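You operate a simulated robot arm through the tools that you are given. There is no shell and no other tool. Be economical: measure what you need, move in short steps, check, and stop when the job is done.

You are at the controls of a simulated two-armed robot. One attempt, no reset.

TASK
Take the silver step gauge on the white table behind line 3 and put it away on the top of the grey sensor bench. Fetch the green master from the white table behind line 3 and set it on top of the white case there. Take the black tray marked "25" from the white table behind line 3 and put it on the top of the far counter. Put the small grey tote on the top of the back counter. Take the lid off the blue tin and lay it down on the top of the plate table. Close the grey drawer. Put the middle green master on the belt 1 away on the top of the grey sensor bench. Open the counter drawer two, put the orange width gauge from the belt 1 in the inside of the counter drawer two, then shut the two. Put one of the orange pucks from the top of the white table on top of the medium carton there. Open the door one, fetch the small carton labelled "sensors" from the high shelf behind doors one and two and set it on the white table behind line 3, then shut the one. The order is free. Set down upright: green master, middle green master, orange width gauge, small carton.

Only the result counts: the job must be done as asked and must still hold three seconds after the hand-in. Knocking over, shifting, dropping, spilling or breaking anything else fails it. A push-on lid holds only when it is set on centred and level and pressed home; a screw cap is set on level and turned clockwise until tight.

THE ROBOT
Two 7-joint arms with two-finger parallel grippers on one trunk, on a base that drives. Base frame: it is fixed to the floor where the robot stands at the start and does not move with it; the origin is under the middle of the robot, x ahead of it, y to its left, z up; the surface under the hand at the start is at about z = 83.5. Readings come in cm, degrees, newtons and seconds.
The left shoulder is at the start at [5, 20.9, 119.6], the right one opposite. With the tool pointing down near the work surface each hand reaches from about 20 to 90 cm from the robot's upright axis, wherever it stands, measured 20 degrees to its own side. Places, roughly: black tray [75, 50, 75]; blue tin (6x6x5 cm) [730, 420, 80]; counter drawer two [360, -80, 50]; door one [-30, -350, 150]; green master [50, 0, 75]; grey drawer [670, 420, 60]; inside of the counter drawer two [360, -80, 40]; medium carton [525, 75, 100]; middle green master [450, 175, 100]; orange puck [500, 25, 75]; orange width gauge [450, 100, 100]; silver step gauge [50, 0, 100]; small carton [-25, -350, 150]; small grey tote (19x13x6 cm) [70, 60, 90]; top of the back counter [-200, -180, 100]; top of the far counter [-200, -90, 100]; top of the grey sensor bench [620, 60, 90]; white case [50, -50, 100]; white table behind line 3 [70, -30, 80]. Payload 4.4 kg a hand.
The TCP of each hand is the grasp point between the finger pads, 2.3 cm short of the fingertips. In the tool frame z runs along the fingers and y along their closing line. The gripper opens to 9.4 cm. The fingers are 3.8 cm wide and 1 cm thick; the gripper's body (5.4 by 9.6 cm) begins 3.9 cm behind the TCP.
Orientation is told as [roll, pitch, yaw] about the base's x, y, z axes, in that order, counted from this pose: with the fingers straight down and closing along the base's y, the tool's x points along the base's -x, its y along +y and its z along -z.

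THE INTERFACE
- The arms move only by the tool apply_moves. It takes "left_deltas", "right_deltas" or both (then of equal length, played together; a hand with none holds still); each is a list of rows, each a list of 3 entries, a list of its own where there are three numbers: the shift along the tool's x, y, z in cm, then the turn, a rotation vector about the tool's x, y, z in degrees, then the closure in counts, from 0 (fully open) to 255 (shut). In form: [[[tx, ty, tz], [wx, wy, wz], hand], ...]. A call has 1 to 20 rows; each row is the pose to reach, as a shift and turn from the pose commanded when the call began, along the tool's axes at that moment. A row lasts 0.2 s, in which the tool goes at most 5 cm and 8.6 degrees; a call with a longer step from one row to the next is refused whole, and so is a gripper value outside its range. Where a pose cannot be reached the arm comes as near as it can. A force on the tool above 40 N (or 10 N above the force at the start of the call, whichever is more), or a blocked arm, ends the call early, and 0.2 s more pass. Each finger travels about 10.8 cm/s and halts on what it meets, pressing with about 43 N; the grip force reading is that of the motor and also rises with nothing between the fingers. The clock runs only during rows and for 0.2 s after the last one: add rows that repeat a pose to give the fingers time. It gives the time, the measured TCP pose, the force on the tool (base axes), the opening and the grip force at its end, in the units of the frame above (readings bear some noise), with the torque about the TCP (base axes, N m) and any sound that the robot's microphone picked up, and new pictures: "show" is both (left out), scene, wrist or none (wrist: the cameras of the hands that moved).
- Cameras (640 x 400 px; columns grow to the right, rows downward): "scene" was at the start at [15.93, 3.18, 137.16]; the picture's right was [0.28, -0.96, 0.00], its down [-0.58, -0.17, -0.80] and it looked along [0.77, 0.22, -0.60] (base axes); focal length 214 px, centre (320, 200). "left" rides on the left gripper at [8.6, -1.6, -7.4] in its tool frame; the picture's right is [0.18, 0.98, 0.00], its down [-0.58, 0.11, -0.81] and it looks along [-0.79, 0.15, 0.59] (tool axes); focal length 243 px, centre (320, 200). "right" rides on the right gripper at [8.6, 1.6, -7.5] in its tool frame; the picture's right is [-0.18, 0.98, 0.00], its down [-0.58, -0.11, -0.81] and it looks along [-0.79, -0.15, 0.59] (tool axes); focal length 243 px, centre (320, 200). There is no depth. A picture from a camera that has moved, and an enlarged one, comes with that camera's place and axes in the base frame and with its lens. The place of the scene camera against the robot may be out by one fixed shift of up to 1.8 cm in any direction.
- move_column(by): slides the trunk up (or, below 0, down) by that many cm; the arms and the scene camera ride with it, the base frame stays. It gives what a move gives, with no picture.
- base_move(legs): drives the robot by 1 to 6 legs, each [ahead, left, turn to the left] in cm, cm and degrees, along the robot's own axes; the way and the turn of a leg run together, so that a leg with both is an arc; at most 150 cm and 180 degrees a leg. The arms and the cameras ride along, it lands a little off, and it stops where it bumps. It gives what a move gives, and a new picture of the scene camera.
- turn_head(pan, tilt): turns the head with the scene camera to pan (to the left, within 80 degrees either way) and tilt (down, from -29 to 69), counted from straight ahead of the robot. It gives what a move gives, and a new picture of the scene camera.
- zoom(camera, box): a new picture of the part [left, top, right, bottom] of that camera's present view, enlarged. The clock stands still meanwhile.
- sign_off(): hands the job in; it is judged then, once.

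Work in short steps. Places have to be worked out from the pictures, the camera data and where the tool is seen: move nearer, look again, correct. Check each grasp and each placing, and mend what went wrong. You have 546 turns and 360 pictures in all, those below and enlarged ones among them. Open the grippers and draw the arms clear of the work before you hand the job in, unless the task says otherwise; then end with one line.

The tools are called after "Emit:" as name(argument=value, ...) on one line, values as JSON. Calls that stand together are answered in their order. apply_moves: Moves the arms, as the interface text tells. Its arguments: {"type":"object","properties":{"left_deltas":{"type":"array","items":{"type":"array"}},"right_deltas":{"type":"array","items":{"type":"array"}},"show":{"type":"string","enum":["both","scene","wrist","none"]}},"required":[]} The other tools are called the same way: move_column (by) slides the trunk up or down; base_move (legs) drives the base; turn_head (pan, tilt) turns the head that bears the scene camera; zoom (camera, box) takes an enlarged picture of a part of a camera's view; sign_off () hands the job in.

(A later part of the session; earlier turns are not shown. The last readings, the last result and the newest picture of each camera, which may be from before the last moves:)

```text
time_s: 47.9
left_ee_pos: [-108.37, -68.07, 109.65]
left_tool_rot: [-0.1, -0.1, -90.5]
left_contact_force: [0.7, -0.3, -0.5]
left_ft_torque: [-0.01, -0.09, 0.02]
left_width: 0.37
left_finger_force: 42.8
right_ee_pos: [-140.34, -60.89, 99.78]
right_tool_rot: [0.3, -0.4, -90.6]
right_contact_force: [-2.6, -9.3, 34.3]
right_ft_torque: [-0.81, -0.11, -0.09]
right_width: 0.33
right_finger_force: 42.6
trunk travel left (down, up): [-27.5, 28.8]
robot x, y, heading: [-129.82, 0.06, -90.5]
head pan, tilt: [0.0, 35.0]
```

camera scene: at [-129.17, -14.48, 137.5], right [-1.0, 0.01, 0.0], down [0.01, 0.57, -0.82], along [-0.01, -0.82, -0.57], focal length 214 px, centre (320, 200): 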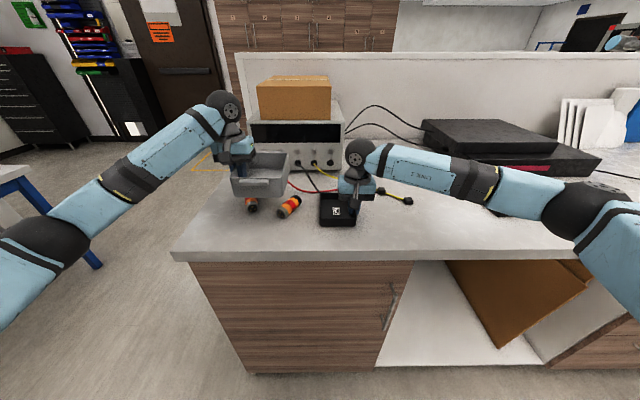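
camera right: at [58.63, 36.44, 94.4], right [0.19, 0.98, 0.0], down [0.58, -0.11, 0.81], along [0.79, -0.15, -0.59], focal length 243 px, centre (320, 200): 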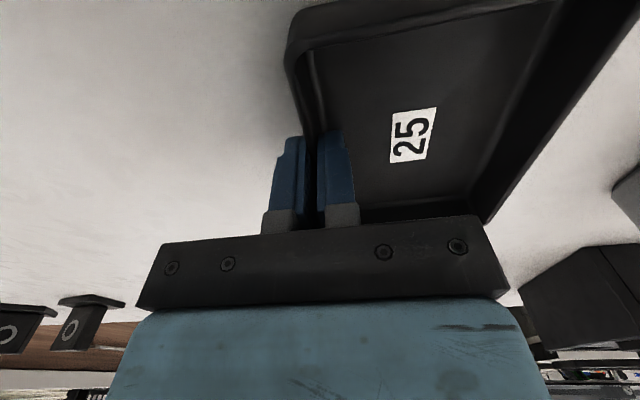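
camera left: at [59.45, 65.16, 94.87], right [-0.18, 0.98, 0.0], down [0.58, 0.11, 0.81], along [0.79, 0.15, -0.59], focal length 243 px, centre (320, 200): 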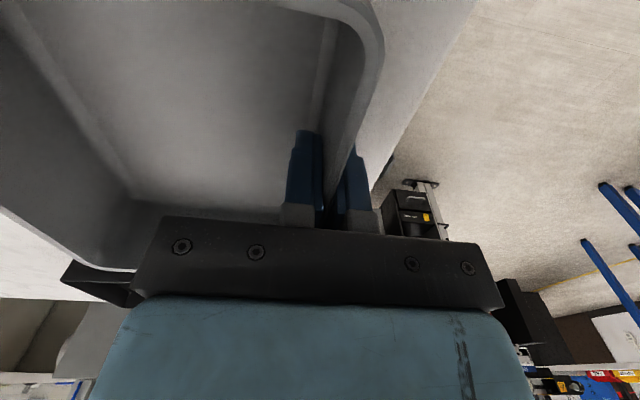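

Contact, level. I ease up 0.4, open, and raise the hand.

Emit:
apply_moves(right_deltas=[[[0, 0, -0.4], [0.3, 0.4, 0], 255], [[0, 0, -0.4], [0.3, 0.4, 0], 150], [[0, 0, -0.4], [0.3, 0.4, 0], 80], [[0, 0, -0.4], [0.3, 0.4, 0], 80], [[0, 0, -3], [0.3, 0.4, 0], 80], [[0, 0, -7], [0.3, 0.4, 0], 80], [[0, 0, -11], [0.3, 0.4, 0], 80], [[0, 0, -14], [0.3, 0.4, 0], 80]], show="both")

```text
time_s: 49.7
left_ee_pos: [-108.41, -68.18, 109.45]
left_tool_rot: [0.0, -0.1, -90.6]
left_contact_force: [-0.4, -0.2, -1.1]
left_ft_torque: [0.02, -0.08, -0.03]
left_width: 0.38
left_finger_force: 42.8
right_ee_pos: [-140.29, -60.9, 113.45]
right_tool_rot: [-0.3, 0.4, -90.6]
right_contact_force: [0.6, 0.5, -0.2]
right_ft_torque: [0.01, 0.04, 0.05]
right_width: 6.44
right_finger_force: 0.0
trunk travel left (down, up): [-27.5, 28.8]
robot x, y, heading: [-130.0, 0.06, -90.4]
head pan, tilt: [0.0, 35.0]
camera scene: at [-129.16, -14.58, 137.45], right [-1.0, 0.01, 0.0], down [0.0, 0.57, -0.82], along [-0.01, -0.82, -0.57], focal length 214 px, centre (320, 200)
camera right: at [-138.53, -52.57, 120.92], right [0.98, -0.19, -0.01], down [-0.11, -0.59, 0.8], along [-0.16, -0.79, -0.6], focal length 243 px, centre (320, 200)
```

scene: 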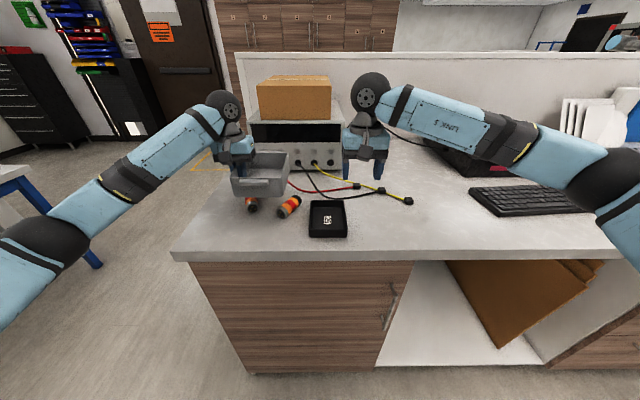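
right: 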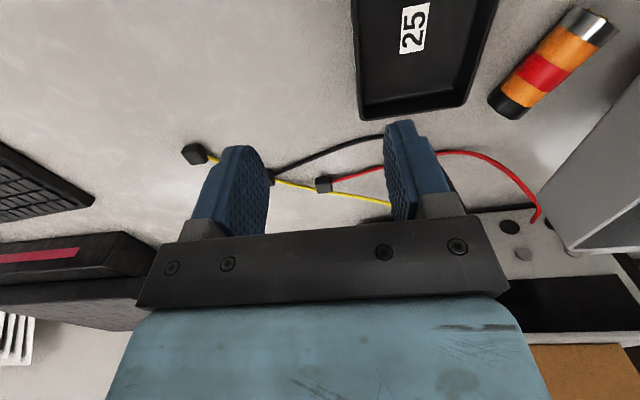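

The tray rests clear of the leads. Next I take the tote round: back out, over to the corridor at x≈-35, and forward to look at the back counter.

Emit:
base_move(legs=[[-45, 0, 0], [0, 94, 0], [80, 0, 0]])

Emit:
turn_head(pan=-40, tilt=25)

```text
time_s: 64.4
left_ee_pos: [-15.12, -103.24, 109.35]
left_tool_rot: [0.0, -0.1, -90.6]
left_contact_force: [-0.7, 0.4, -1.8]
left_ft_torque: [0.04, -0.07, 0.0]
left_width: 0.37
left_finger_force: 42.8
right_ee_pos: [-46.9, -96.05, 113.33]
right_tool_rot: [-0.3, 0.4, -90.6]
right_contact_force: [0.2, 0.3, 0.4]
right_ft_torque: [-0.01, 0.0, -0.05]
right_width: 6.43
right_finger_force: 0.0
trunk travel left (down, up): [-27.5, 28.8]
robot x, y, heading: [-36.55, -34.74, -90.3]
head pan, tilt: [0.0, 35.0]
camera scene: at [-35.82, -49.62, 137.45], right [-1.0, 0.01, 0.0], down [0.01, 0.57, -0.82], along [-0.01, -0.82, -0.57], focal length 214 px, centre (320, 200)
```

scene: 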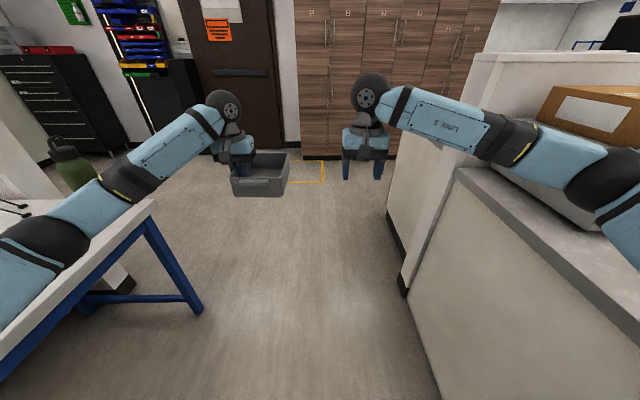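

```text
time_s: 65.5
left_ee_pos: [-15.05, -103.13, 109.45]
left_tool_rot: [0.0, 0.0, -90.6]
left_contact_force: [0.1, -0.2, -1.6]
left_ft_torque: [0.0, -0.05, 0.0]
left_width: 0.38
left_finger_force: 43.4
right_ee_pos: [-46.97, -96.07, 113.32]
right_tool_rot: [-0.3, 0.4, -90.6]
right_contact_force: [-0.1, 0.3, 0.0]
right_ft_torque: [0.0, -0.01, 0.02]
right_width: 6.45
right_finger_force: 0.1
trunk travel left (down, up): [-27.5, 28.8]
robot x, y, heading: [-36.56, -34.9, -90.6]
head pan, tilt: [-40.0, 25.0]
camera scene: at [-41.72, -47.81, 139.03], right [-0.76, 0.65, 0.0], down [0.27, 0.32, -0.91], along [-0.59, -0.69, -0.42], focal length 214 px, centre (320, 200)
```

scene: 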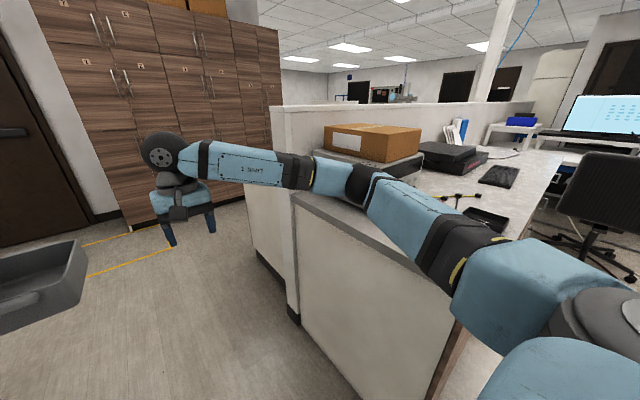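

Clear ahead. I go 70 further, then look right over the back counter.

Emit:
base_move(legs=[[75, 0, 0]])

Emit:
turn_head(pan=-70, tilt=25)

```text
time_s: 69.6
left_ee_pos: [-15.44, -178.51, 109.45]
left_tool_rot: [0.0, 0.0, -90.5]
left_contact_force: [-0.3, 0.1, -1.1]
left_ft_torque: [0.02, -0.09, -0.01]
left_width: 0.38
left_finger_force: 42.3
right_ee_pos: [-47.39, -171.46, 113.31]
right_tool_rot: [-0.2, 0.3, -90.3]
right_contact_force: [-0.5, 0.3, 0.2]
right_ft_torque: [0.05, -0.03, -0.02]
right_width: 6.46
right_finger_force: 0.0
trunk travel left (down, up): [-27.5, 28.8]
robot x, y, heading: [-37.43, -110.28, -90.3]
head pan, tilt: [-40.0, 25.0]
camera scene: at [-42.29, -123.25, 139.03], right [-0.76, 0.65, 0.0], down [0.27, 0.32, -0.91], along [-0.59, -0.69, -0.42], focal length 214 px, centre (320, 200)
```

scene: 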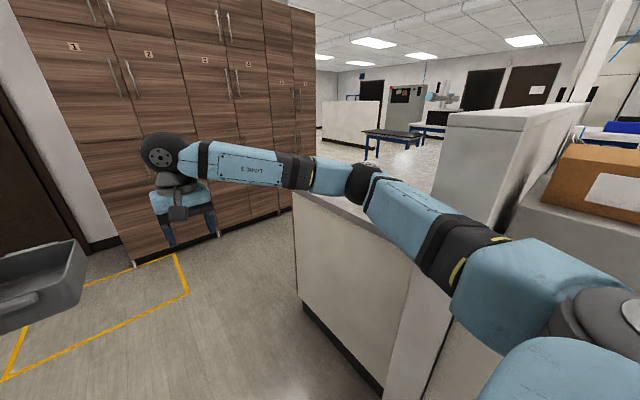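

```text
time_s: 70.5
left_ee_pos: [-15.44, -178.52, 109.41]
left_tool_rot: [-0.1, 0.0, -90.4]
left_contact_force: [-0.2, -0.7, -1.7]
left_ft_torque: [0.06, -0.11, -0.03]
left_width: 0.39
left_finger_force: 43.4
right_ee_pos: [-47.36, -171.68, 113.35]
right_tool_rot: [-0.2, 0.3, -90.5]
right_contact_force: [0.7, -0.1, 0.1]
right_ft_torque: [0.0, 0.01, -0.04]
right_width: 6.45
right_finger_force: 0.0
trunk travel left (down, up): [-27.5, 28.8]
robot x, y, heading: [-37.11, -110.28, -90.3]
head pan, tilt: [-70.0, 25.0]
camera scene: at [-45.0, -119.32, 139.03], right [-0.34, 0.94, 0.0], down [0.4, 0.14, -0.91], along [-0.85, -0.31, -0.42], focal length 214 px, centre (320, 200)
```

scene: 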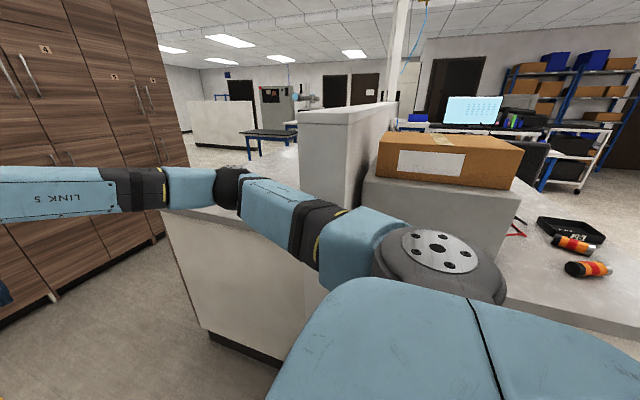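

The back counter looks empty near its end. I raise the trunk 10, go 50 ahead, and turn to face the counter.

Emit:
move_column(by=10)

Emit:
base_move(legs=[[50, 5, 0], [0, 0, -90]])

Emit:
turn_head(pan=10, tilt=35)

```text
time_s: 71.8
left_ee_pos: [-15.42, -178.66, 119.47]
left_tool_rot: [0.0, 0.0, -90.4]
left_contact_force: [-0.2, 0.0, -0.8]
left_ft_torque: [0.03, -0.09, -0.02]
left_width: 0.35
left_finger_force: 43.5
right_ee_pos: [-47.46, -171.51, 123.32]
right_tool_rot: [-0.2, 0.4, -90.4]
right_contact_force: [0.4, 0.3, -0.5]
right_ft_torque: [0.03, -0.06, 0.03]
right_width: 6.46
right_finger_force: 0.0
trunk travel left (down, up): [-37.5, 18.8]
robot x, y, heading: [-37.56, -110.41, -90.4]
head pan, tilt: [-70.0, 25.0]
```

```text
time_s: 77.3
left_ee_pos: [-77.86, -216.19, 119.35]
left_tool_rot: [-0.2, 0.2, -147.4]
left_contact_force: [0.6, 0.1, -1.6]
left_ft_torque: [-0.07, -0.03, 0.03]
left_width: 0.35
left_finger_force: 43.2
right_ee_pos: [-88.03, -186.92, 122.77]
right_tool_rot: [-0.6, 0.9, -145.3]
right_contact_force: [0.0, -0.7, -0.1]
right_ft_torque: [0.0, 0.02, -0.03]
right_width: 6.46
right_finger_force: 0.1
trunk travel left (down, up): [-37.5, 18.8]
robot x, y, heading: [-32.06, -160.49, -147.1]
head pan, tilt: [-70.0, 25.0]
stopped in leg 2: the robot was blocked; the commanded pose is now the measured one
camera scene: at [-44.9, -158.29, 149.01], right [0.6, 0.8, 0.01], down [0.34, -0.25, -0.91], along [-0.72, 0.55, -0.42], focal length 214 px, centre (320, 200)
```

scene: 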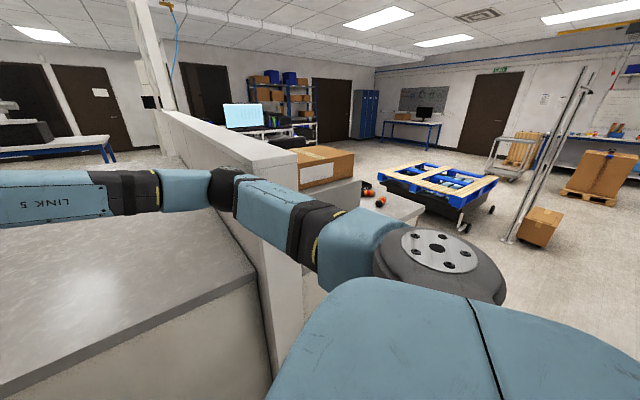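

```text
time_s: 78.8
left_ee_pos: [-78.03, -216.27, 119.02]
left_tool_rot: [-0.4, 0.2, -147.5]
left_contact_force: [-0.4, -0.7, -0.9]
left_ft_torque: [-0.05, -0.06, 0.04]
left_width: 0.37
left_finger_force: 43.4
right_ee_pos: [-88.2, -186.78, 122.77]
right_tool_rot: [-0.7, 0.9, -145.6]
right_contact_force: [0.5, 0.5, -0.5]
right_ft_torque: [-0.04, 0.03, 0.03]
right_width: 6.45
right_finger_force: 0.1
trunk travel left (down, up): [-37.5, 18.8]
robot x, y, heading: [-32.16, -160.29, -147.0]
head pan, tilt: [10.0, 35.0]
camera scene: at [-44.08, -170.14, 147.31], right [-0.68, 0.73, 0.0], down [0.42, 0.4, -0.81], along [-0.6, -0.55, -0.58], focal length 214 px, centre (320, 200)
```

scene: 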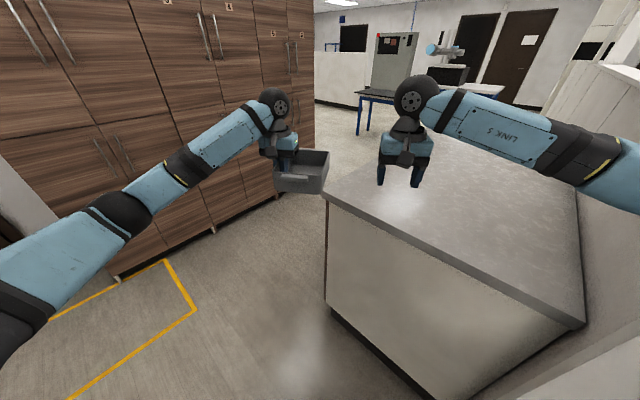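

The right elbow met the partition end. The counter is empty: x<-102, y −220…−142. I turn back a little, shift 25 towards -y, then turn to face it squarely.

Emit:
base_move(legs=[[0, 0, 12], [18, 18, 0], [0, 0, -45]])

```text
time_s: 83.8
left_ee_pos: [-100.63, -206.55, 119.59]
left_tool_rot: [0.0, -0.1, 179.2]
left_contact_force: [-0.1, 0.0, -1.9]
left_ft_torque: [-0.11, 0.01, -0.01]
left_width: 0.39
left_finger_force: 43.3
right_ee_pos: [-92.81, -176.4, 123.23]
right_tool_rot: [-0.3, 0.4, -179.2]
right_contact_force: [-0.1, -0.2, -0.3]
right_ft_torque: [-0.02, 0.01, 0.0]
right_width: 6.44
right_finger_force: 0.1
trunk travel left (down, up): [-37.5, 18.8]
robot x, y, heading: [-32.54, -185.31, 179.5]
head pan, tilt: [10.0, 35.0]
camera scene: at [-46.98, -186.03, 147.45], right [-0.16, 0.99, 0.0], down [0.57, 0.09, -0.82], along [-0.81, -0.13, -0.57], focal length 214 px, centre (320, 200)
```

scene: 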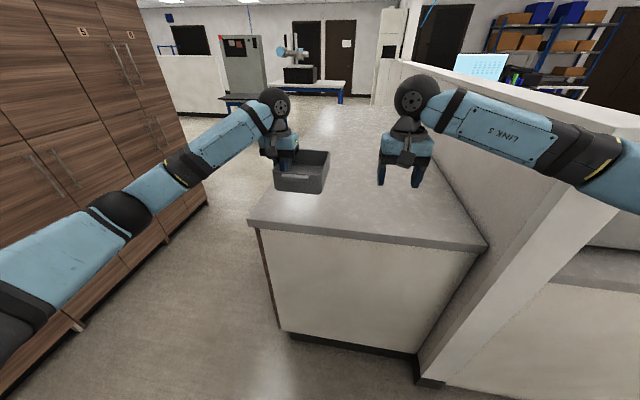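

I drive 12 ahead and 5 left (away from the partition) and shift the left hand over the counter.

Emit:
base_move(legs=[[12, 5, 0]])

Emit:
apply_moves(left_deltas=[[[-1, -4, 0], [0, 0, 0], 255], [[-2, -8, 0], [0, 0, 0], 255], [[-3, -12, 0], [0, 0, 0], 255], [[-4, -14, 3], [0, 0, 0], 255], [[-4, -14, 7], [0, 0, 0], 255], [[-4, -14, 11], [0, 0, 0], 255], [[-4, -14, 15], [0, 0, 0], 255]], show="scene")

```text
time_s: 85.1
left_ee_pos: [-112.75, -211.45, 119.76]
left_tool_rot: [0.0, -0.2, 179.0]
left_contact_force: [0.2, -0.7, -1.8]
left_ft_torque: [-0.07, 0.0, 0.02]
left_width: 0.4
left_finger_force: 42.7
right_ee_pos: [-104.99, -181.03, 123.31]
right_tool_rot: [-0.4, 0.4, -179.2]
right_contact_force: [0.0, -0.4, 0.1]
right_ft_torque: [0.06, -0.02, -0.04]
right_width: 6.43
right_finger_force: 0.1
trunk travel left (down, up): [-37.5, 18.8]
robot x, y, heading: [-44.04, -190.0, 179.8]
head pan, tilt: [10.0, 35.0]
camera scene: at [-58.92, -190.89, 147.47], right [-0.16, 0.99, 0.0], down [0.57, 0.09, -0.82], along [-0.81, -0.13, -0.57], focal length 214 px, centre (320, 200)
```

scene: 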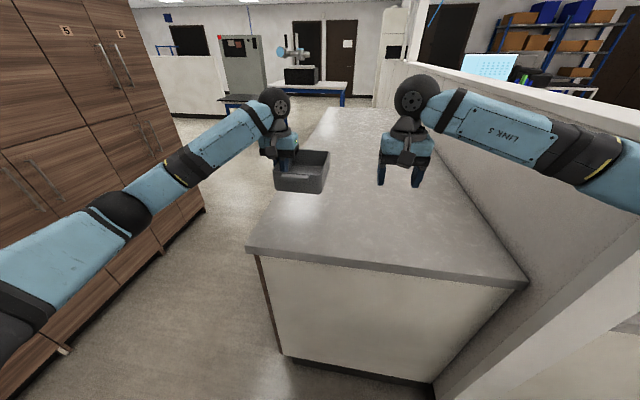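

```text
time_s: 86.7
left_ee_pos: [-116.53, -197.47, 104.77]
left_tool_rot: [-0.1, 0.0, 179.1]
left_contact_force: [-0.9, -0.4, -0.6]
left_ft_torque: [-0.08, 0.0, 0.0]
left_width: 0.38
left_finger_force: 43.2
right_ee_pos: [-105.0, -181.24, 123.17]
right_tool_rot: [-0.4, 0.4, -179.2]
right_contact_force: [-0.3, 0.7, 0.4]
right_ft_torque: [0.0, -0.04, 0.03]
right_width: 6.47
right_finger_force: 0.1
trunk travel left (down, up): [-37.5, 18.8]
robot x, y, heading: [-44.11, -190.5, 179.5]
head pan, tilt: [10.0, 35.0]
camera scene: at [-59.08, -190.94, 147.45], right [-0.16, 0.99, 0.0], down [0.57, 0.09, -0.82], along [-0.81, -0.13, -0.57], focal length 214 px, centre (320, 200)
```

scene: 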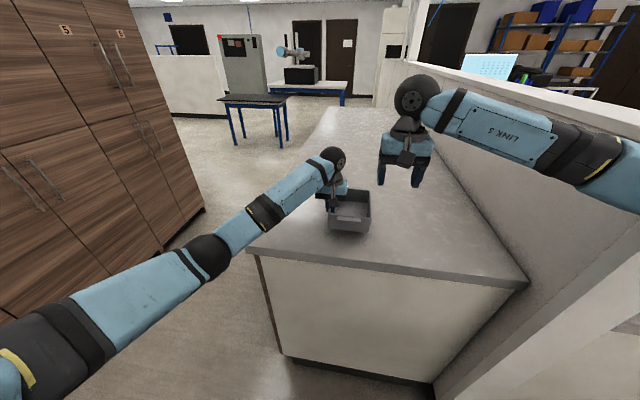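

The tote's bottom is at about 100.9. I lower 3.6 first, then by small steps.

Emit:
apply_moves(left_deltas=[[[0, 0, 2], [0, 0, 0], 255], [[0, 0, 3], [0, 0, 0], 255], [[0, 0, 3.6], [0, 0, 0], 255], [[0, 0, 4], [0, 0, 0], 255], [[0, 0, 4.3], [0, 0, 0], 255], [[0, 0, 4.6], [0, 0, 0], 255]], show="none")

```text
time_s: 88.1
left_ee_pos: [-116.38, -197.38, 100.62]
left_tool_rot: [-0.1, -0.6, 179.1]
left_contact_force: [-5.1, 3.8, 29.1]
left_ft_torque: [0.34, -2.23, 0.02]
left_width: 0.23
left_finger_force: 34.4
right_ee_pos: [-104.68, -181.14, 123.51]
right_tool_rot: [-0.4, 0.2, -179.2]
right_contact_force: [0.7, -0.3, -0.1]
right_ft_torque: [-0.05, 0.01, 0.02]
right_width: 6.45
right_finger_force: 0.1
trunk travel left (down, up): [-37.5, 18.8]
robot x, y, heading: [-44.44, -190.2, 179.3]
head pan, tilt: [10.0, 35.0]
```

Contact. I ease up, release and lift the hand.

Emit:
apply_moves(left_deltas=[[[0, 0, -0.3], [0, 0, 0], 255], [[0, 0, -0.3], [0, 0, 0], 150], [[0, 0, -0.3], [0, 0, 0], 80], [[0, 0, -0.3], [0, 0, 0], 80], [[0, 0, -3], [0, 0, 0], 80], [[0, 0, -7], [0, 0, 0], 80], [[0, 0, -11], [0, 0, 0], 80], [[0, 0, -15], [0, 0, 0], 80]], show="scene")

```text
time_s: 89.9
left_ee_pos: [-116.37, -197.41, 115.0]
left_tool_rot: [-0.1, -0.1, 179.1]
left_contact_force: [-0.3, 0.4, 0.8]
left_ft_torque: [-0.03, -0.01, -0.01]
left_width: 6.47
left_finger_force: 0.1
right_ee_pos: [-104.8, -181.12, 123.43]
right_tool_rot: [-0.4, 0.4, -179.2]
right_contact_force: [0.1, 0.6, 0.2]
right_ft_torque: [-0.01, 0.01, -0.03]
right_width: 6.46
right_finger_force: 0.0
trunk travel left (down, up): [-37.5, 18.8]
robot x, y, heading: [-44.26, -190.41, 179.6]
head pan, tilt: [10.0, 35.0]
camera scene: at [-58.89, -190.89, 147.46], right [-0.16, 0.99, 0.0], down [0.57, 0.09, -0.82], along [-0.81, -0.13, -0.57], focal length 214 px, centre (320, 200)
```

scene: 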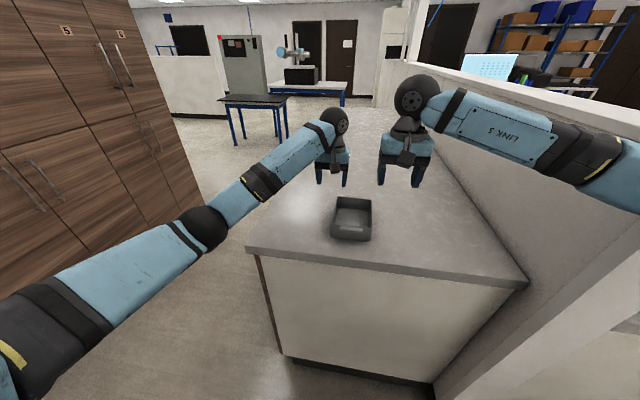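

The tote stands on the back counter. I back off 20 and turn to face the cabinet, looking up at its doors.

Emit:
base_move(legs=[[-22, 0, 0], [0, 0, 90]])

Emit:
turn_head(pan=0, tilt=5)

```text
time_s: 95.4
left_ee_pos: [-15.36, -262.76, 115.07]
left_tool_rot: [-0.2, -0.1, -91.2]
left_contact_force: [0.0, 0.4, -0.3]
left_ft_torque: [0.01, 0.0, 0.01]
left_width: 6.45
left_finger_force: 0.1
right_ee_pos: [-31.65, -251.16, 123.23]
right_tool_rot: [-0.4, 0.4, -89.3]
right_contact_force: [-0.5, 0.1, 0.1]
right_ft_torque: [-0.02, 0.02, -0.01]
right_width: 6.45
right_finger_force: 0.0
trunk travel left (down, up): [-37.5, 18.8]
robot x, y, heading: [-21.66, -190.94, -90.9]
head pan, tilt: [10.0, 35.0]
camera scene: at [-20.16, -205.23, 147.45], right [-0.99, -0.16, 0.0], down [-0.09, 0.57, -0.82], along [0.13, -0.81, -0.57], focal length 214 px, centre (320, 200)
```

scene: 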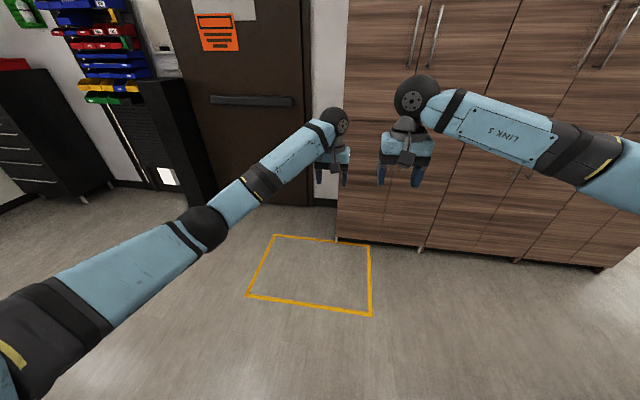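

```text
time_s: 96.4
left_ee_pos: [-15.39, -262.73, 115.09]
left_tool_rot: [0.0, -0.2, -91.2]
left_contact_force: [-0.1, -0.6, 0.8]
left_ft_torque: [-0.02, -0.01, 0.0]
left_width: 6.44
left_finger_force: 0.0
right_ee_pos: [-31.77, -251.17, 123.13]
right_tool_rot: [-0.4, 0.5, -89.4]
right_contact_force: [1.3, -0.6, -0.2]
right_ft_torque: [0.01, 0.01, -0.01]
right_width: 6.49
right_finger_force: 0.0
trunk travel left (down, up): [-37.5, 18.8]
robot x, y, heading: [-22.05, -190.15, -90.9]
head pan, tilt: [0.0, 5.0]
camera scene: at [-21.7, -205.72, 152.27], right [-1.0, 0.01, 0.0], down [0.0, 0.09, -1.0], along [-0.01, -1.0, -0.09], focal length 214 px, centre (320, 200)
```

scene: 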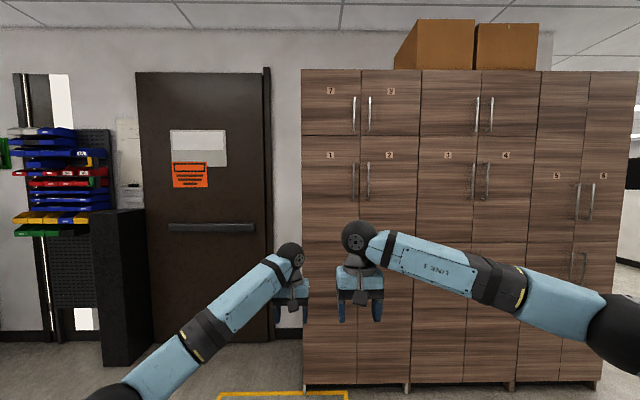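

The cabinet front is y≈-350; door 1 spans x −50…−12, z 111–182, hinged on its left, with its handle at about x=-44.5, z 139–164. I move to stand in front of door 2 and enlarge the handle.

Emit:
base_move(legs=[[40, 0, 1], [0, -38, 0]])

Emit:
move_column(by=18)

Emit:
turn_head(pan=10, tilt=10)

```text
time_s: 102.4
left_ee_pos: [-52.53, -302.56, 115.0]
left_tool_rot: [-0.1, -0.2, -89.9]
left_contact_force: [-0.3, -0.3, -0.2]
left_ft_torque: [-0.01, -0.01, 0.0]
left_width: 6.45
left_finger_force: 0.0
right_ee_pos: [-69.03, -291.23, 123.19]
right_tool_rot: [-0.3, 0.3, -88.3]
right_contact_force: [0.3, -0.3, 0.3]
right_ft_torque: [0.01, 0.02, 0.02]
right_width: 6.47
right_finger_force: 0.1
trunk travel left (down, up): [-37.5, 18.8]
robot x, y, heading: [-60.83, -230.8, -89.7]
head pan, tilt: [0.0, 5.0]
camera scene: at [-59.81, -245.67, 152.27], right [-1.0, 0.0, 0.0], down [0.0, 0.09, -1.0], along [0.0, -1.0, -0.09], focal length 214 px, centre (320, 200)
```

scene: 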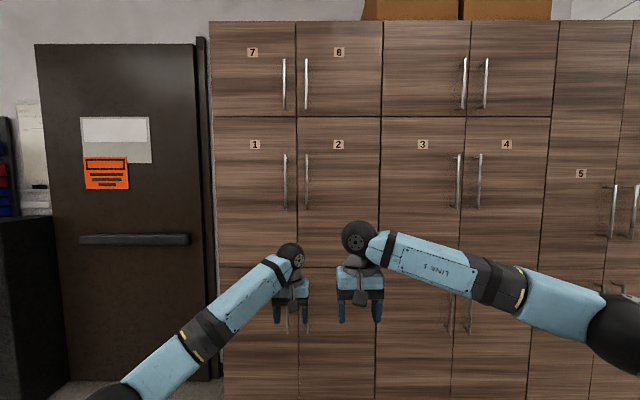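

```text
time_s: 104.4
left_ee_pos: [-52.44, -302.52, 133.03]
left_tool_rot: [0.0, -0.1, -89.9]
left_contact_force: [-0.8, 0.7, 0.5]
left_ft_torque: [0.0, 0.01, -0.02]
left_width: 6.45
left_finger_force: 0.2
right_ee_pos: [-68.99, -291.18, 141.23]
right_tool_rot: [-0.4, 0.4, -88.3]
right_contact_force: [0.1, -0.9, 0.6]
right_ft_torque: [-0.03, -0.02, 0.0]
right_width: 6.46
right_finger_force: 0.1
trunk travel left (down, up): [-55.5, 0.8]
robot x, y, heading: [-61.05, -230.67, -89.6]
head pan, tilt: [0.0, 5.0]
```

```text
time_s: 105.1
left_ee_pos: [-52.53, -302.55, 133.0]
left_tool_rot: [-0.1, -0.2, -90.0]
left_contact_force: [-0.9, 0.4, 0.0]
left_ft_torque: [0.0, -0.03, -0.01]
left_width: 6.48
left_finger_force: 0.0
right_ee_pos: [-68.93, -291.33, 141.25]
right_tool_rot: [-0.4, 0.4, -88.3]
right_contact_force: [-1.1, 0.4, 0.0]
right_ft_torque: [0.04, 0.02, 0.03]
right_width: 6.45
right_finger_force: 0.0
trunk travel left (down, up): [-55.5, 0.8]
robot x, y, heading: [-60.58, -230.6, -89.9]
head pan, tilt: [10.0, 10.0]
camera scene: at [-58.2, -245.65, 169.47], right [-0.98, -0.18, 0.0], down [-0.03, 0.17, -0.98], along [0.17, -0.97, -0.17], focal length 214 px, centre (320, 200)
```

scene: 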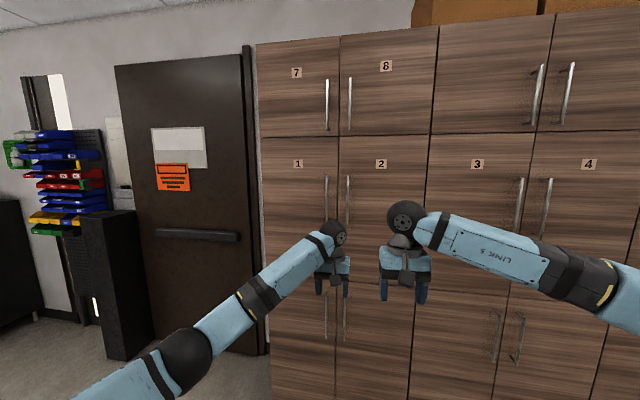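

Handle 1 is at about x=-43, z 139–165. I turn the left hand to point forward (pitch −90°) and raise it to z≈150, well back from the cabinet.

Emit:
apply_moves(left_deltas=[[[0.5, 1, -1.5], [0, -8, 0], 0], [[1, 2, -3], [0, -16, 0], 0], [[1.5, 3, -4.5], [0, -24, 0], 0], [[2, 4, -6], [0, -32, 0], 0], [[2.5, 5, -7.5], [0, -40, 0], 0], [[3, 6, -9], [0, -48, 0], 0], [[3.5, 7, -10.5], [0, -56, 0], 0], [[4, 8, -12], [0, -64, 0], 0], [[4.5, 9, -13.5], [0, -72, 0], 0], [[5, 9.5, -15], [0, -80, 0], 0], [[5, 9.5, -17], [0, -85, 0], 0], [[5, 9.5, -17], [0, -90, 0], 0]], show="both")

```text
time_s: 107.7
left_ee_pos: [-42.98, -297.44, 150.09]
left_tool_rot: [-169.1, -89.8, 79.1]
left_contact_force: [-0.1, 0.1, -0.4]
left_ft_torque: [0.03, -0.05, 0.03]
left_width: 9.39
left_finger_force: 0.1
right_ee_pos: [-68.98, -291.25, 141.28]
right_tool_rot: [-0.4, 0.4, -88.3]
right_contact_force: [-0.2, -0.8, 0.0]
right_ft_torque: [0.02, -0.01, -0.02]
right_width: 6.45
right_finger_force: 0.0
trunk travel left (down, up): [-55.5, 0.8]
robot x, y, heading: [-60.75, -230.43, -89.6]
head pan, tilt: [10.0, 10.0]
camera scene: at [-58.18, -245.64, 169.47], right [-0.98, -0.18, 0.0], down [-0.03, 0.17, -0.98], along [0.17, -0.97, -0.17], focal length 214 px, centre (320, 200)
camera left: at [-44.66, -290.12, 141.45], right [0.98, 0.0, -0.18], down [0.11, 0.81, 0.58], along [0.15, -0.59, 0.79], focal length 243 px, centre (320, 200)
```

scene: 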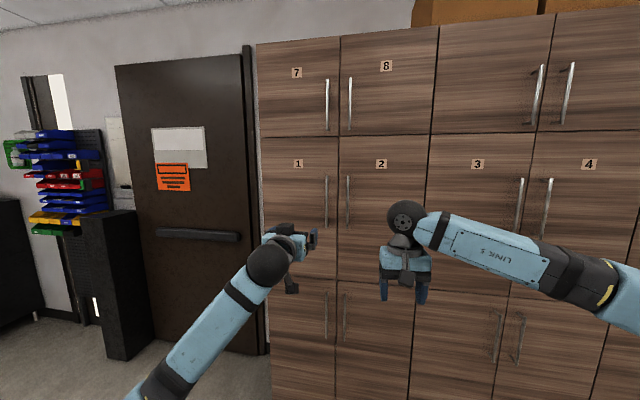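
left: 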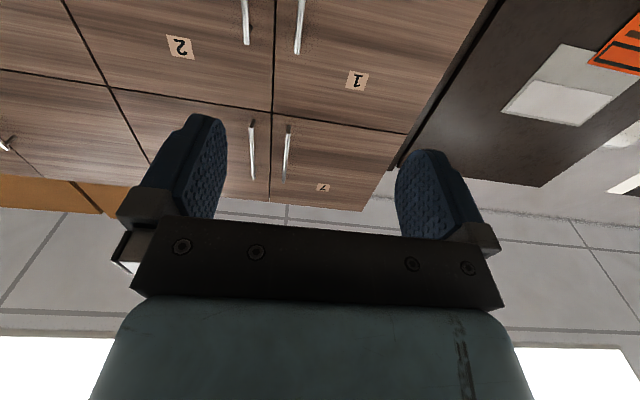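

From the wrist picture, handle 1 is at x≈-45.5 (top end z≈165), with the hinge edge at x≈-10. I drive 38 ahead.

Emit:
base_move(legs=[[38, 0, 0]])

Emit:
zoom(camera="left", box=[0, 0, 640, 400])

```text
time_s: 110.1
left_ee_pos: [-42.51, -335.49, 150.17]
left_tool_rot: [-167.6, -89.8, 77.8]
left_contact_force: [-0.4, -0.1, 0.5]
left_ft_torque: [0.01, -0.01, 0.04]
left_width: 9.39
left_finger_force: 0.1
right_ee_pos: [-68.56, -329.43, 141.36]
right_tool_rot: [-0.4, 0.4, -88.1]
right_contact_force: [0.5, -0.1, -0.4]
right_ft_torque: [-0.02, 0.01, 0.03]
right_width: 6.45
right_finger_force: 0.0
trunk travel left (down, up): [-55.5, 0.8]
robot x, y, heading: [-60.54, -268.71, -89.9]
head pan, tilt: [10.0, 10.0]
camera scene: at [-57.91, -283.73, 169.49], right [-0.98, -0.18, 0.0], down [-0.03, 0.17, -0.98], along [0.18, -0.97, -0.17], focal length 214 px, centre (320, 200)
```

scene: 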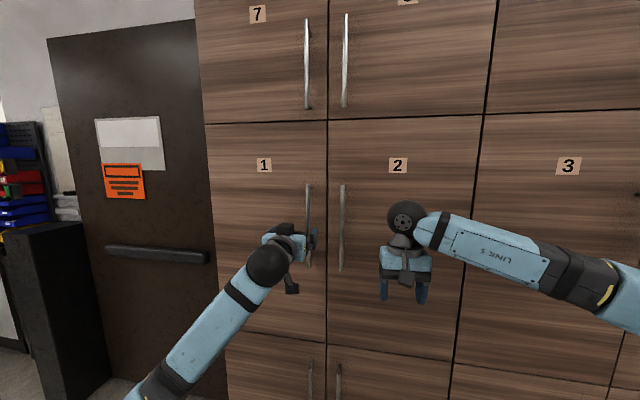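

```text
1.00 times, centred on (320, 200) of left (not enlarged: the box is as wide or as high as the picture)
camera zoom: at [-44.25, -328.18, 141.51], right [0.98, 0.0, -0.18], down [0.11, 0.81, 0.58], along [0.15, -0.59, 0.79], focal length 243 px, centre (320, 200)
```

zoom: 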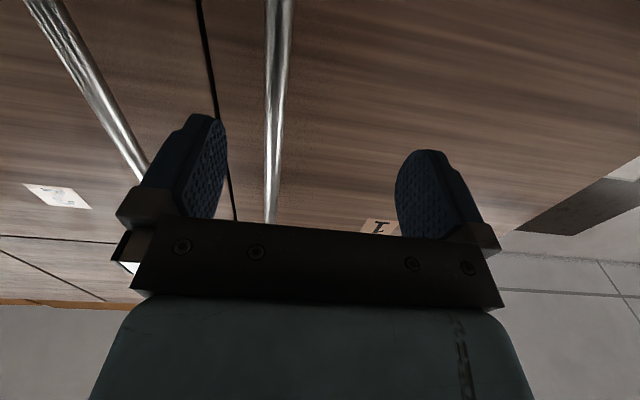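

Handle is at x≈-45.65. I shift the open hand by −3.1 in x and advance around the bar to y≈-345, then close.

Emit:
apply_moves(left_deltas=[[[0, -3.1, 2], [0, 0, 0], 0], [[0, -3.1, 5], [0, 0, 0], 0], [[0, -3.1, 8], [0, 0, 0], 0], [[0, -3.1, 9.5], [0, 0, 0], 0], [[0, -3.1, 9.5], [0, 0, 0], 128], [[0, -3.1, 9.5], [0, 0, 0], 255], [[0, -3.1, 9.5], [0, 0, 0], 255], [[0, -3.1, 9.5], [0, 0, 0], 255]], show="wrist")

```text
time_s: 110.9
left_ee_pos: [-45.54, -341.86, 150.32]
left_tool_rot: [-167.7, -89.6, 77.8]
left_contact_force: [-0.6, 0.0, -0.5]
left_ft_torque: [0.0, 0.01, 0.0]
left_width: 9.38
left_finger_force: 0.1
right_ee_pos: [-68.33, -329.1, 141.53]
right_tool_rot: [-0.4, 0.3, -88.1]
right_contact_force: [0.2, -0.4, 0.2]
right_ft_torque: [0.0, 0.02, -0.01]
right_width: 6.43
right_finger_force: 0.0
trunk travel left (down, up): [-55.5, 0.8]
robot x, y, heading: [-60.37, -268.29, -89.3]
head pan, tilt: [10.0, 10.0]
stopped in row 3 (left hand): the force on the tool passed its limit at 97 N (the readings are from after the stop); the commanded pose is now the measured one
camera left: at [-47.29, -334.5, 141.68], right [0.98, 0.0, -0.19], down [0.11, 0.81, 0.58], along [0.15, -0.59, 0.8], focal length 243 px, centre (320, 200)
```

left: 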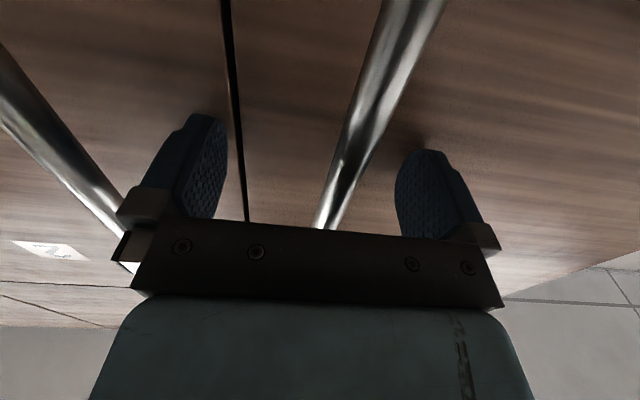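

The fingertips met the door face (≈-344.5); triangulating, the bar is at [-45.2, -340.4]. I back off 1 cm, centre, and close on it.

Emit:
apply_moves(left_deltas=[[[0, 0.3, -1], [0, 0, 0], 0], [[0, 0.3, -1], [0, 0, 0], 128], [[0, 0.3, -1], [0, 0, 0], 255], [[0, 0.3, -1], [0, 0, 0], 255], [[0, 0.3, -1], [0, 0, 0], 255]], show="wrist")

```text
time_s: 112.1
left_ee_pos: [-45.2, -341.3, 150.22]
left_tool_rot: [-136.3, -89.9, 46.6]
left_contact_force: [6.6, -0.3, 3.1]
left_ft_torque: [0.68, -0.29, 0.0]
left_width: 1.16
left_finger_force: 45.2
right_ee_pos: [-68.35, -329.63, 141.21]
right_tool_rot: [-0.5, 0.4, -88.1]
right_contact_force: [-0.3, 0.6, -0.5]
right_ft_torque: [0.02, -0.03, 0.0]
right_width: 6.44
right_finger_force: 0.2
trunk travel left (down, up): [-55.5, 0.8]
robot x, y, heading: [-60.25, -268.93, -89.4]
head pan, tilt: [10.0, 10.0]
camera left: at [-46.87, -333.89, 141.49], right [0.98, 0.0, -0.19], down [0.11, 0.81, 0.58], along [0.15, -0.59, 0.79], focal length 243 px, centre (320, 200)
```

left: 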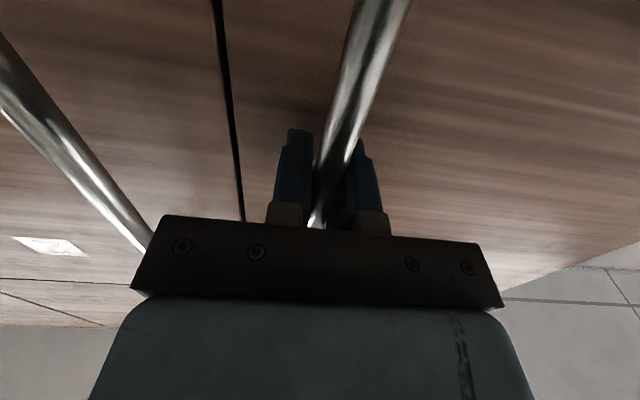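

The bar is gripped (1.16 wide). I pull the door open along its arc about the hinge near [-11.5,-346], to about 40°.

Emit:
apply_moves(left_deltas=[[[0, 0.6, -2.9], [2.5, 0, 0], 255], [[0, 1.4, -5.8], [5, 0, 0], 255], [[0, 2.4, -8.5], [7.5, 0, 0], 255], [[0, 3.8, -11.2], [10, 0, 0], 255], [[0, 5.3, -13.8], [12.5, 0, 0], 255], [[0, 7, -16.2], [15, 0, 0], 255], [[0, 9, -18.4], [17.5, 0, 0], 255], [[0, 11.1, -20.5], [20, 0, 0], 255]], show="scene")

```text
time_s: 113.9
left_ee_pos: [-34.36, -320.31, 150.1]
left_tool_rot: [96.2, -89.9, 153.9]
left_contact_force: [-6.3, 8.6, -5.5]
left_ft_torque: [0.4, 0.12, 0.2]
left_width: 1.21
left_finger_force: 45.5
right_ee_pos: [-68.49, -329.25, 141.33]
right_tool_rot: [-0.4, 0.3, -88.1]
right_contact_force: [-0.2, -0.3, -0.1]
right_ft_torque: [0.0, -0.01, 0.02]
right_width: 6.46
right_finger_force: 0.0
trunk travel left (down, up): [-55.5, 0.8]
robot x, y, heading: [-60.48, -268.38, -89.5]
head pan, tilt: [10.0, 10.0]
camera scene: at [-57.88, -283.54, 169.48], right [-0.98, -0.18, 0.0], down [-0.03, 0.17, -0.99], along [0.18, -0.97, -0.17], focal length 214 px, centre (320, 200)
```

scene: 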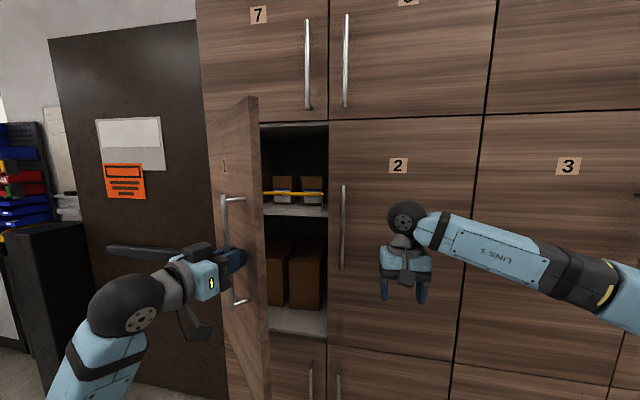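

The door swings well; the high shelf shows small cartons. I pull on to about 75°.

Emit:
apply_moves(left_deltas=[[[0, 1.8, -2.6], [3, 0, 0], 255], [[0, 3.6, -5], [6, 0, 0], 255], [[0, 5.6, -7.2], [9, 0, 0], 255], [[0, 7.7, -9.3], [12, 0, 0], 255], [[0, 10, -11.2], [15, 0, 0], 255], [[0, 12.5, -12.8], [18, 0, 0], 255], [[0, 15.1, -14.2], [21, 0, 0], 255]], show="scene")

```text
time_s: 115.5
left_ee_pos: [-15.11, -312.48, 150.17]
left_tool_rot: [157.5, -89.7, 71.7]
left_contact_force: [0.8, 9.8, -3.3]
left_ft_torque: [0.58, 0.14, 0.23]
left_width: 1.18
left_finger_force: 44.7
right_ee_pos: [-68.36, -329.51, 141.35]
right_tool_rot: [-0.3, 0.4, -88.0]
right_contact_force: [0.1, 0.1, 0.1]
right_ft_torque: [0.01, 0.01, 0.01]
right_width: 6.44
right_finger_force: 0.1
trunk travel left (down, up): [-55.5, 0.8]
robot x, y, heading: [-60.52, -269.18, -89.5]
head pan, tilt: [10.0, 10.0]
camera scene: at [-57.77, -283.68, 169.52], right [-0.98, -0.18, 0.0], down [-0.03, 0.17, -0.98], along [0.18, -0.97, -0.17], focal length 214 px, centre (320, 200)
```

scene: 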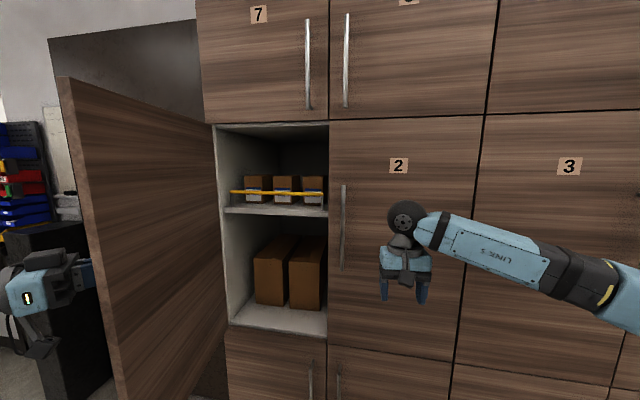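

I enlarge the shelf to read the cartons.

Emit:
zoom(camera="scene", box=[205, 120, 345, 220])

```text
4.00 times, centred on (275, 170) of scene
camera zoom: at [-57.77, -283.68, 169.52], right [-0.98, -0.18, 0.0], down [-0.03, 0.17, -0.98], along [0.18, -0.97, -0.17], focal length 858 px, centre (500, 320)
```

zoom: 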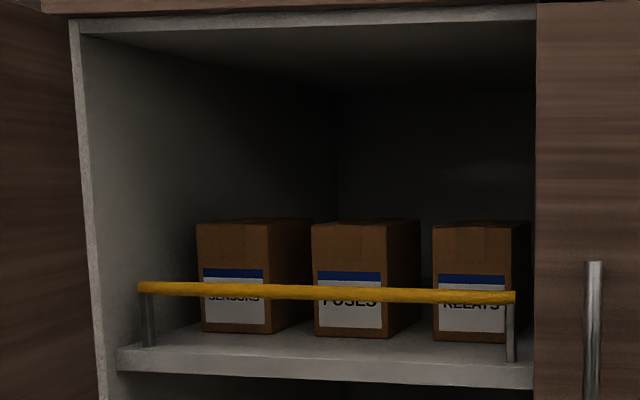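

"SENSORS" is the left carton (x≈-24…-18, front y≈-354, z 155–165) behind a yellow rail (top z≈161). I need the door wider for the left arm, so I pull on to ~100°.

Emit:
apply_moves(left_deltas=[[[0, 1.7, -2.3], [4, 0, 0], 255], [[0, 4, -4.1], [8, 0, 0], 255], [[0, 6.4, -5.9], [12, 0, 0], 255], [[0, 9, -7.3], [16, 0, 0], 255], [[0, 11.7, -8.6], [20, 0, 0], 255]], show="scene")

```text
time_s: 116.6
left_ee_pos: [-3.92, -313.49, 150.24]
left_tool_rot: [28.3, -89.7, -177.2]
left_contact_force: [-16.2, -12.4, 12.0]
left_ft_torque: [0.92, -0.13, 0.03]
left_width: 1.18
left_finger_force: 44.8
right_ee_pos: [-68.93, -329.85, 141.12]
right_tool_rot: [-0.1, 0.6, -88.2]
right_contact_force: [-0.6, -0.9, 0.9]
right_ft_torque: [0.0, 0.04, 0.01]
right_width: 6.45
right_finger_force: 0.0
trunk travel left (down, up): [-55.5, 0.8]
robot x, y, heading: [-60.91, -268.95, -89.4]
head pan, tilt: [10.0, 10.0]
stopped in row 5 (left hand): the force on the tool passed its limit at 56 N (the readings are from after the stop); the commanded pose is now the measured one
camera scene: at [-58.35, -284.21, 169.43], right [-0.98, -0.18, 0.0], down [-0.03, 0.17, -0.98], along [0.18, -0.97, -0.18], focal length 214 px, centre (320, 200)
```

scene: 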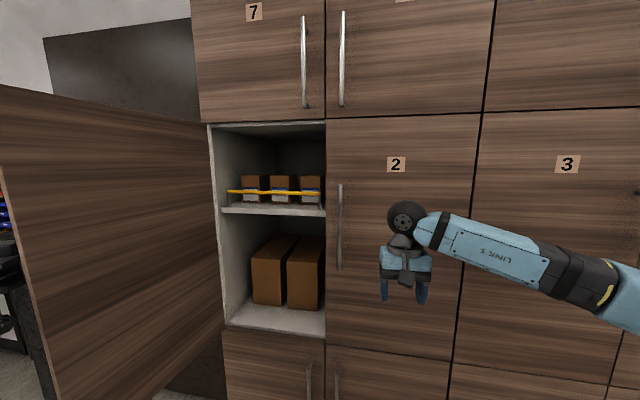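

The door is at about 95°, its stop. I release the bar and draw the hand back off it.

Emit:
apply_moves(left_deltas=[[[0, 0, 0], [0, 0, 0], 140], [[0, 0, 0], [0, 0, 0], 140], [[0, 0, -3], [0, 0, 0], 140], [[0, 0, -7], [0, 0, 0], 140], [[0, 0, -11], [0, 0, 0], 140]], show="both")

```text
time_s: 117.8
left_ee_pos: [5.96, -307.22, 150.08]
left_tool_rot: [51.2, -89.9, 160.0]
left_contact_force: [0.0, 0.1, -0.8]
left_ft_torque: [0.05, -0.02, 0.0]
left_width: 4.25
left_finger_force: 0.0
right_ee_pos: [-68.59, -329.52, 141.28]
right_tool_rot: [-0.4, 0.4, -88.2]
right_contact_force: [1.3, -0.1, -0.6]
right_ft_torque: [0.02, 0.0, 0.0]
right_width: 6.46
right_finger_force: 0.0
trunk travel left (down, up): [-55.5, 0.8]
robot x, y, heading: [-60.57, -268.77, -89.6]
head pan, tilt: [10.0, 10.0]
camera scene: at [-57.92, -283.88, 169.47], right [-0.98, -0.18, 0.0], down [-0.03, 0.17, -0.98], along [0.18, -0.97, -0.17], focal length 214 px, centre (320, 200)
camera left: at [11.46, -302.11, 141.48], right [0.51, -0.84, -0.18], down [0.74, 0.33, 0.58], along [-0.43, -0.43, 0.79], focal length 243 px, centre (320, 200)
```

scene: 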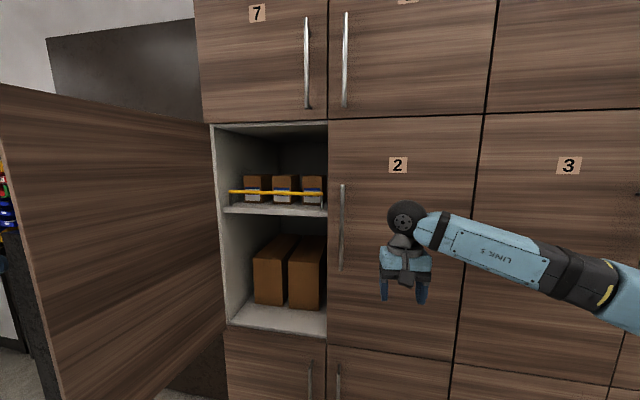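
left: 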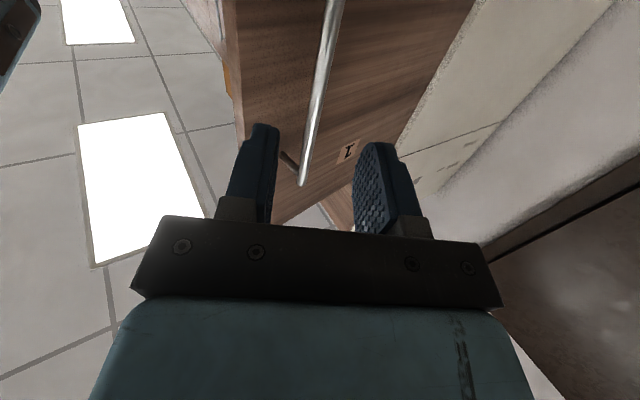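

The door stays open. I back the base 35 to bring the hand clear of the door's edge.

Emit:
base_move(legs=[[-35, 0, 0]])

```text
time_s: 120.1
left_ee_pos: [5.6, -272.41, 150.08]
left_tool_rot: [30.3, -89.9, -178.9]
left_contact_force: [-0.2, 0.1, -0.3]
left_ft_torque: [0.0, -0.02, -0.06]
left_width: 4.21
left_finger_force: 0.1
right_ee_pos: [-68.88, -294.9, 141.09]
right_tool_rot: [-0.4, 0.5, -88.0]
right_contact_force: [0.5, 0.0, 1.5]
right_ft_torque: [0.02, 0.01, -0.02]
right_width: 6.45
right_finger_force: 0.0
trunk travel left (down, up): [-55.5, 0.8]
robot x, y, heading: [-60.77, -233.92, -89.5]
head pan, tilt: [10.0, 10.0]
camera scene: at [-58.21, -249.12, 169.45], right [-0.98, -0.18, 0.0], down [-0.03, 0.17, -0.98], along [0.18, -0.97, -0.17], focal length 214 px, centre (320, 200)
```

scene: 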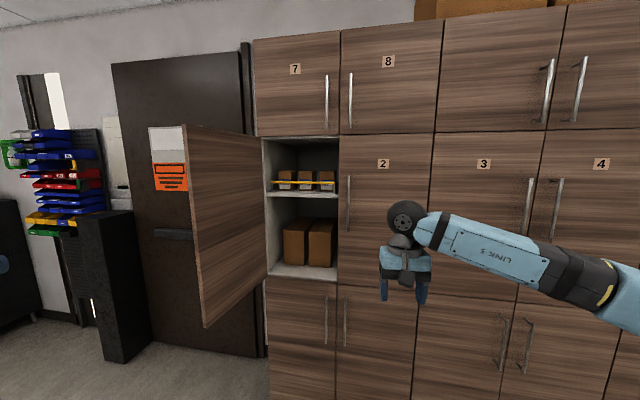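

Now I swing the left hand to about [-21,-290,174], turning it back to point straight at the cabinet.

Emit:
apply_moves(left_deltas=[[[-2.7, 0.2, 3.6], [-6.6, 0, 0], 60], [[-5.3, 0.4, 7.2], [-13.1, 0, 0], 60], [[-8, 0.6, 10.7], [-19.7, 0, 0], 60], [[-10.7, 0.8, 14.3], [-26.2, 0, 0], 60], [[-13.3, 0.9, 17.9], [-32.8, 0, 0], 60], [[-16, 1.1, 21.5], [-39.3, 0, 0], 60], [[-18.7, 1.3, 25], [-45.9, 0, 0], 60], [[-21.3, 1.5, 28.6], [-52.4, 0, 0], 60], [[-24, 1.7, 32.2], [-59, 0, 0], 60]], show="scene")

```text
time_s: 122.1
left_ee_pos: [-21.42, -290.76, 174.05]
left_tool_rot: [90.8, -89.7, 179.7]
left_contact_force: [-0.6, -0.9, 0.1]
left_ft_torque: [0.02, 0.02, 0.03]
left_width: 7.17
left_finger_force: 0.0
right_ee_pos: [-69.22, -294.92, 141.06]
right_tool_rot: [-0.2, 0.6, -88.1]
right_contact_force: [-0.5, -1.2, -0.9]
right_ft_torque: [0.03, -0.02, 0.0]
right_width: 6.45
right_finger_force: 0.0
trunk travel left (down, up): [-55.5, 0.8]
robot x, y, heading: [-60.78, -234.18, -89.5]
head pan, tilt: [10.0, 10.0]
camera scene: at [-58.6, -249.23, 169.44], right [-0.98, -0.18, 0.0], down [-0.03, 0.17, -0.98], along [0.18, -0.97, -0.17], focal length 214 px, centre (320, 200)
```

scene: 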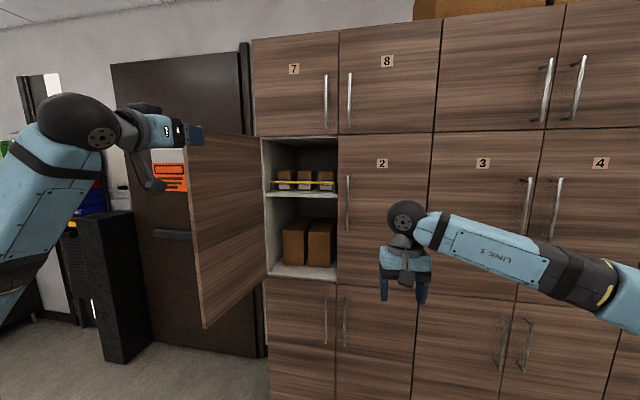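

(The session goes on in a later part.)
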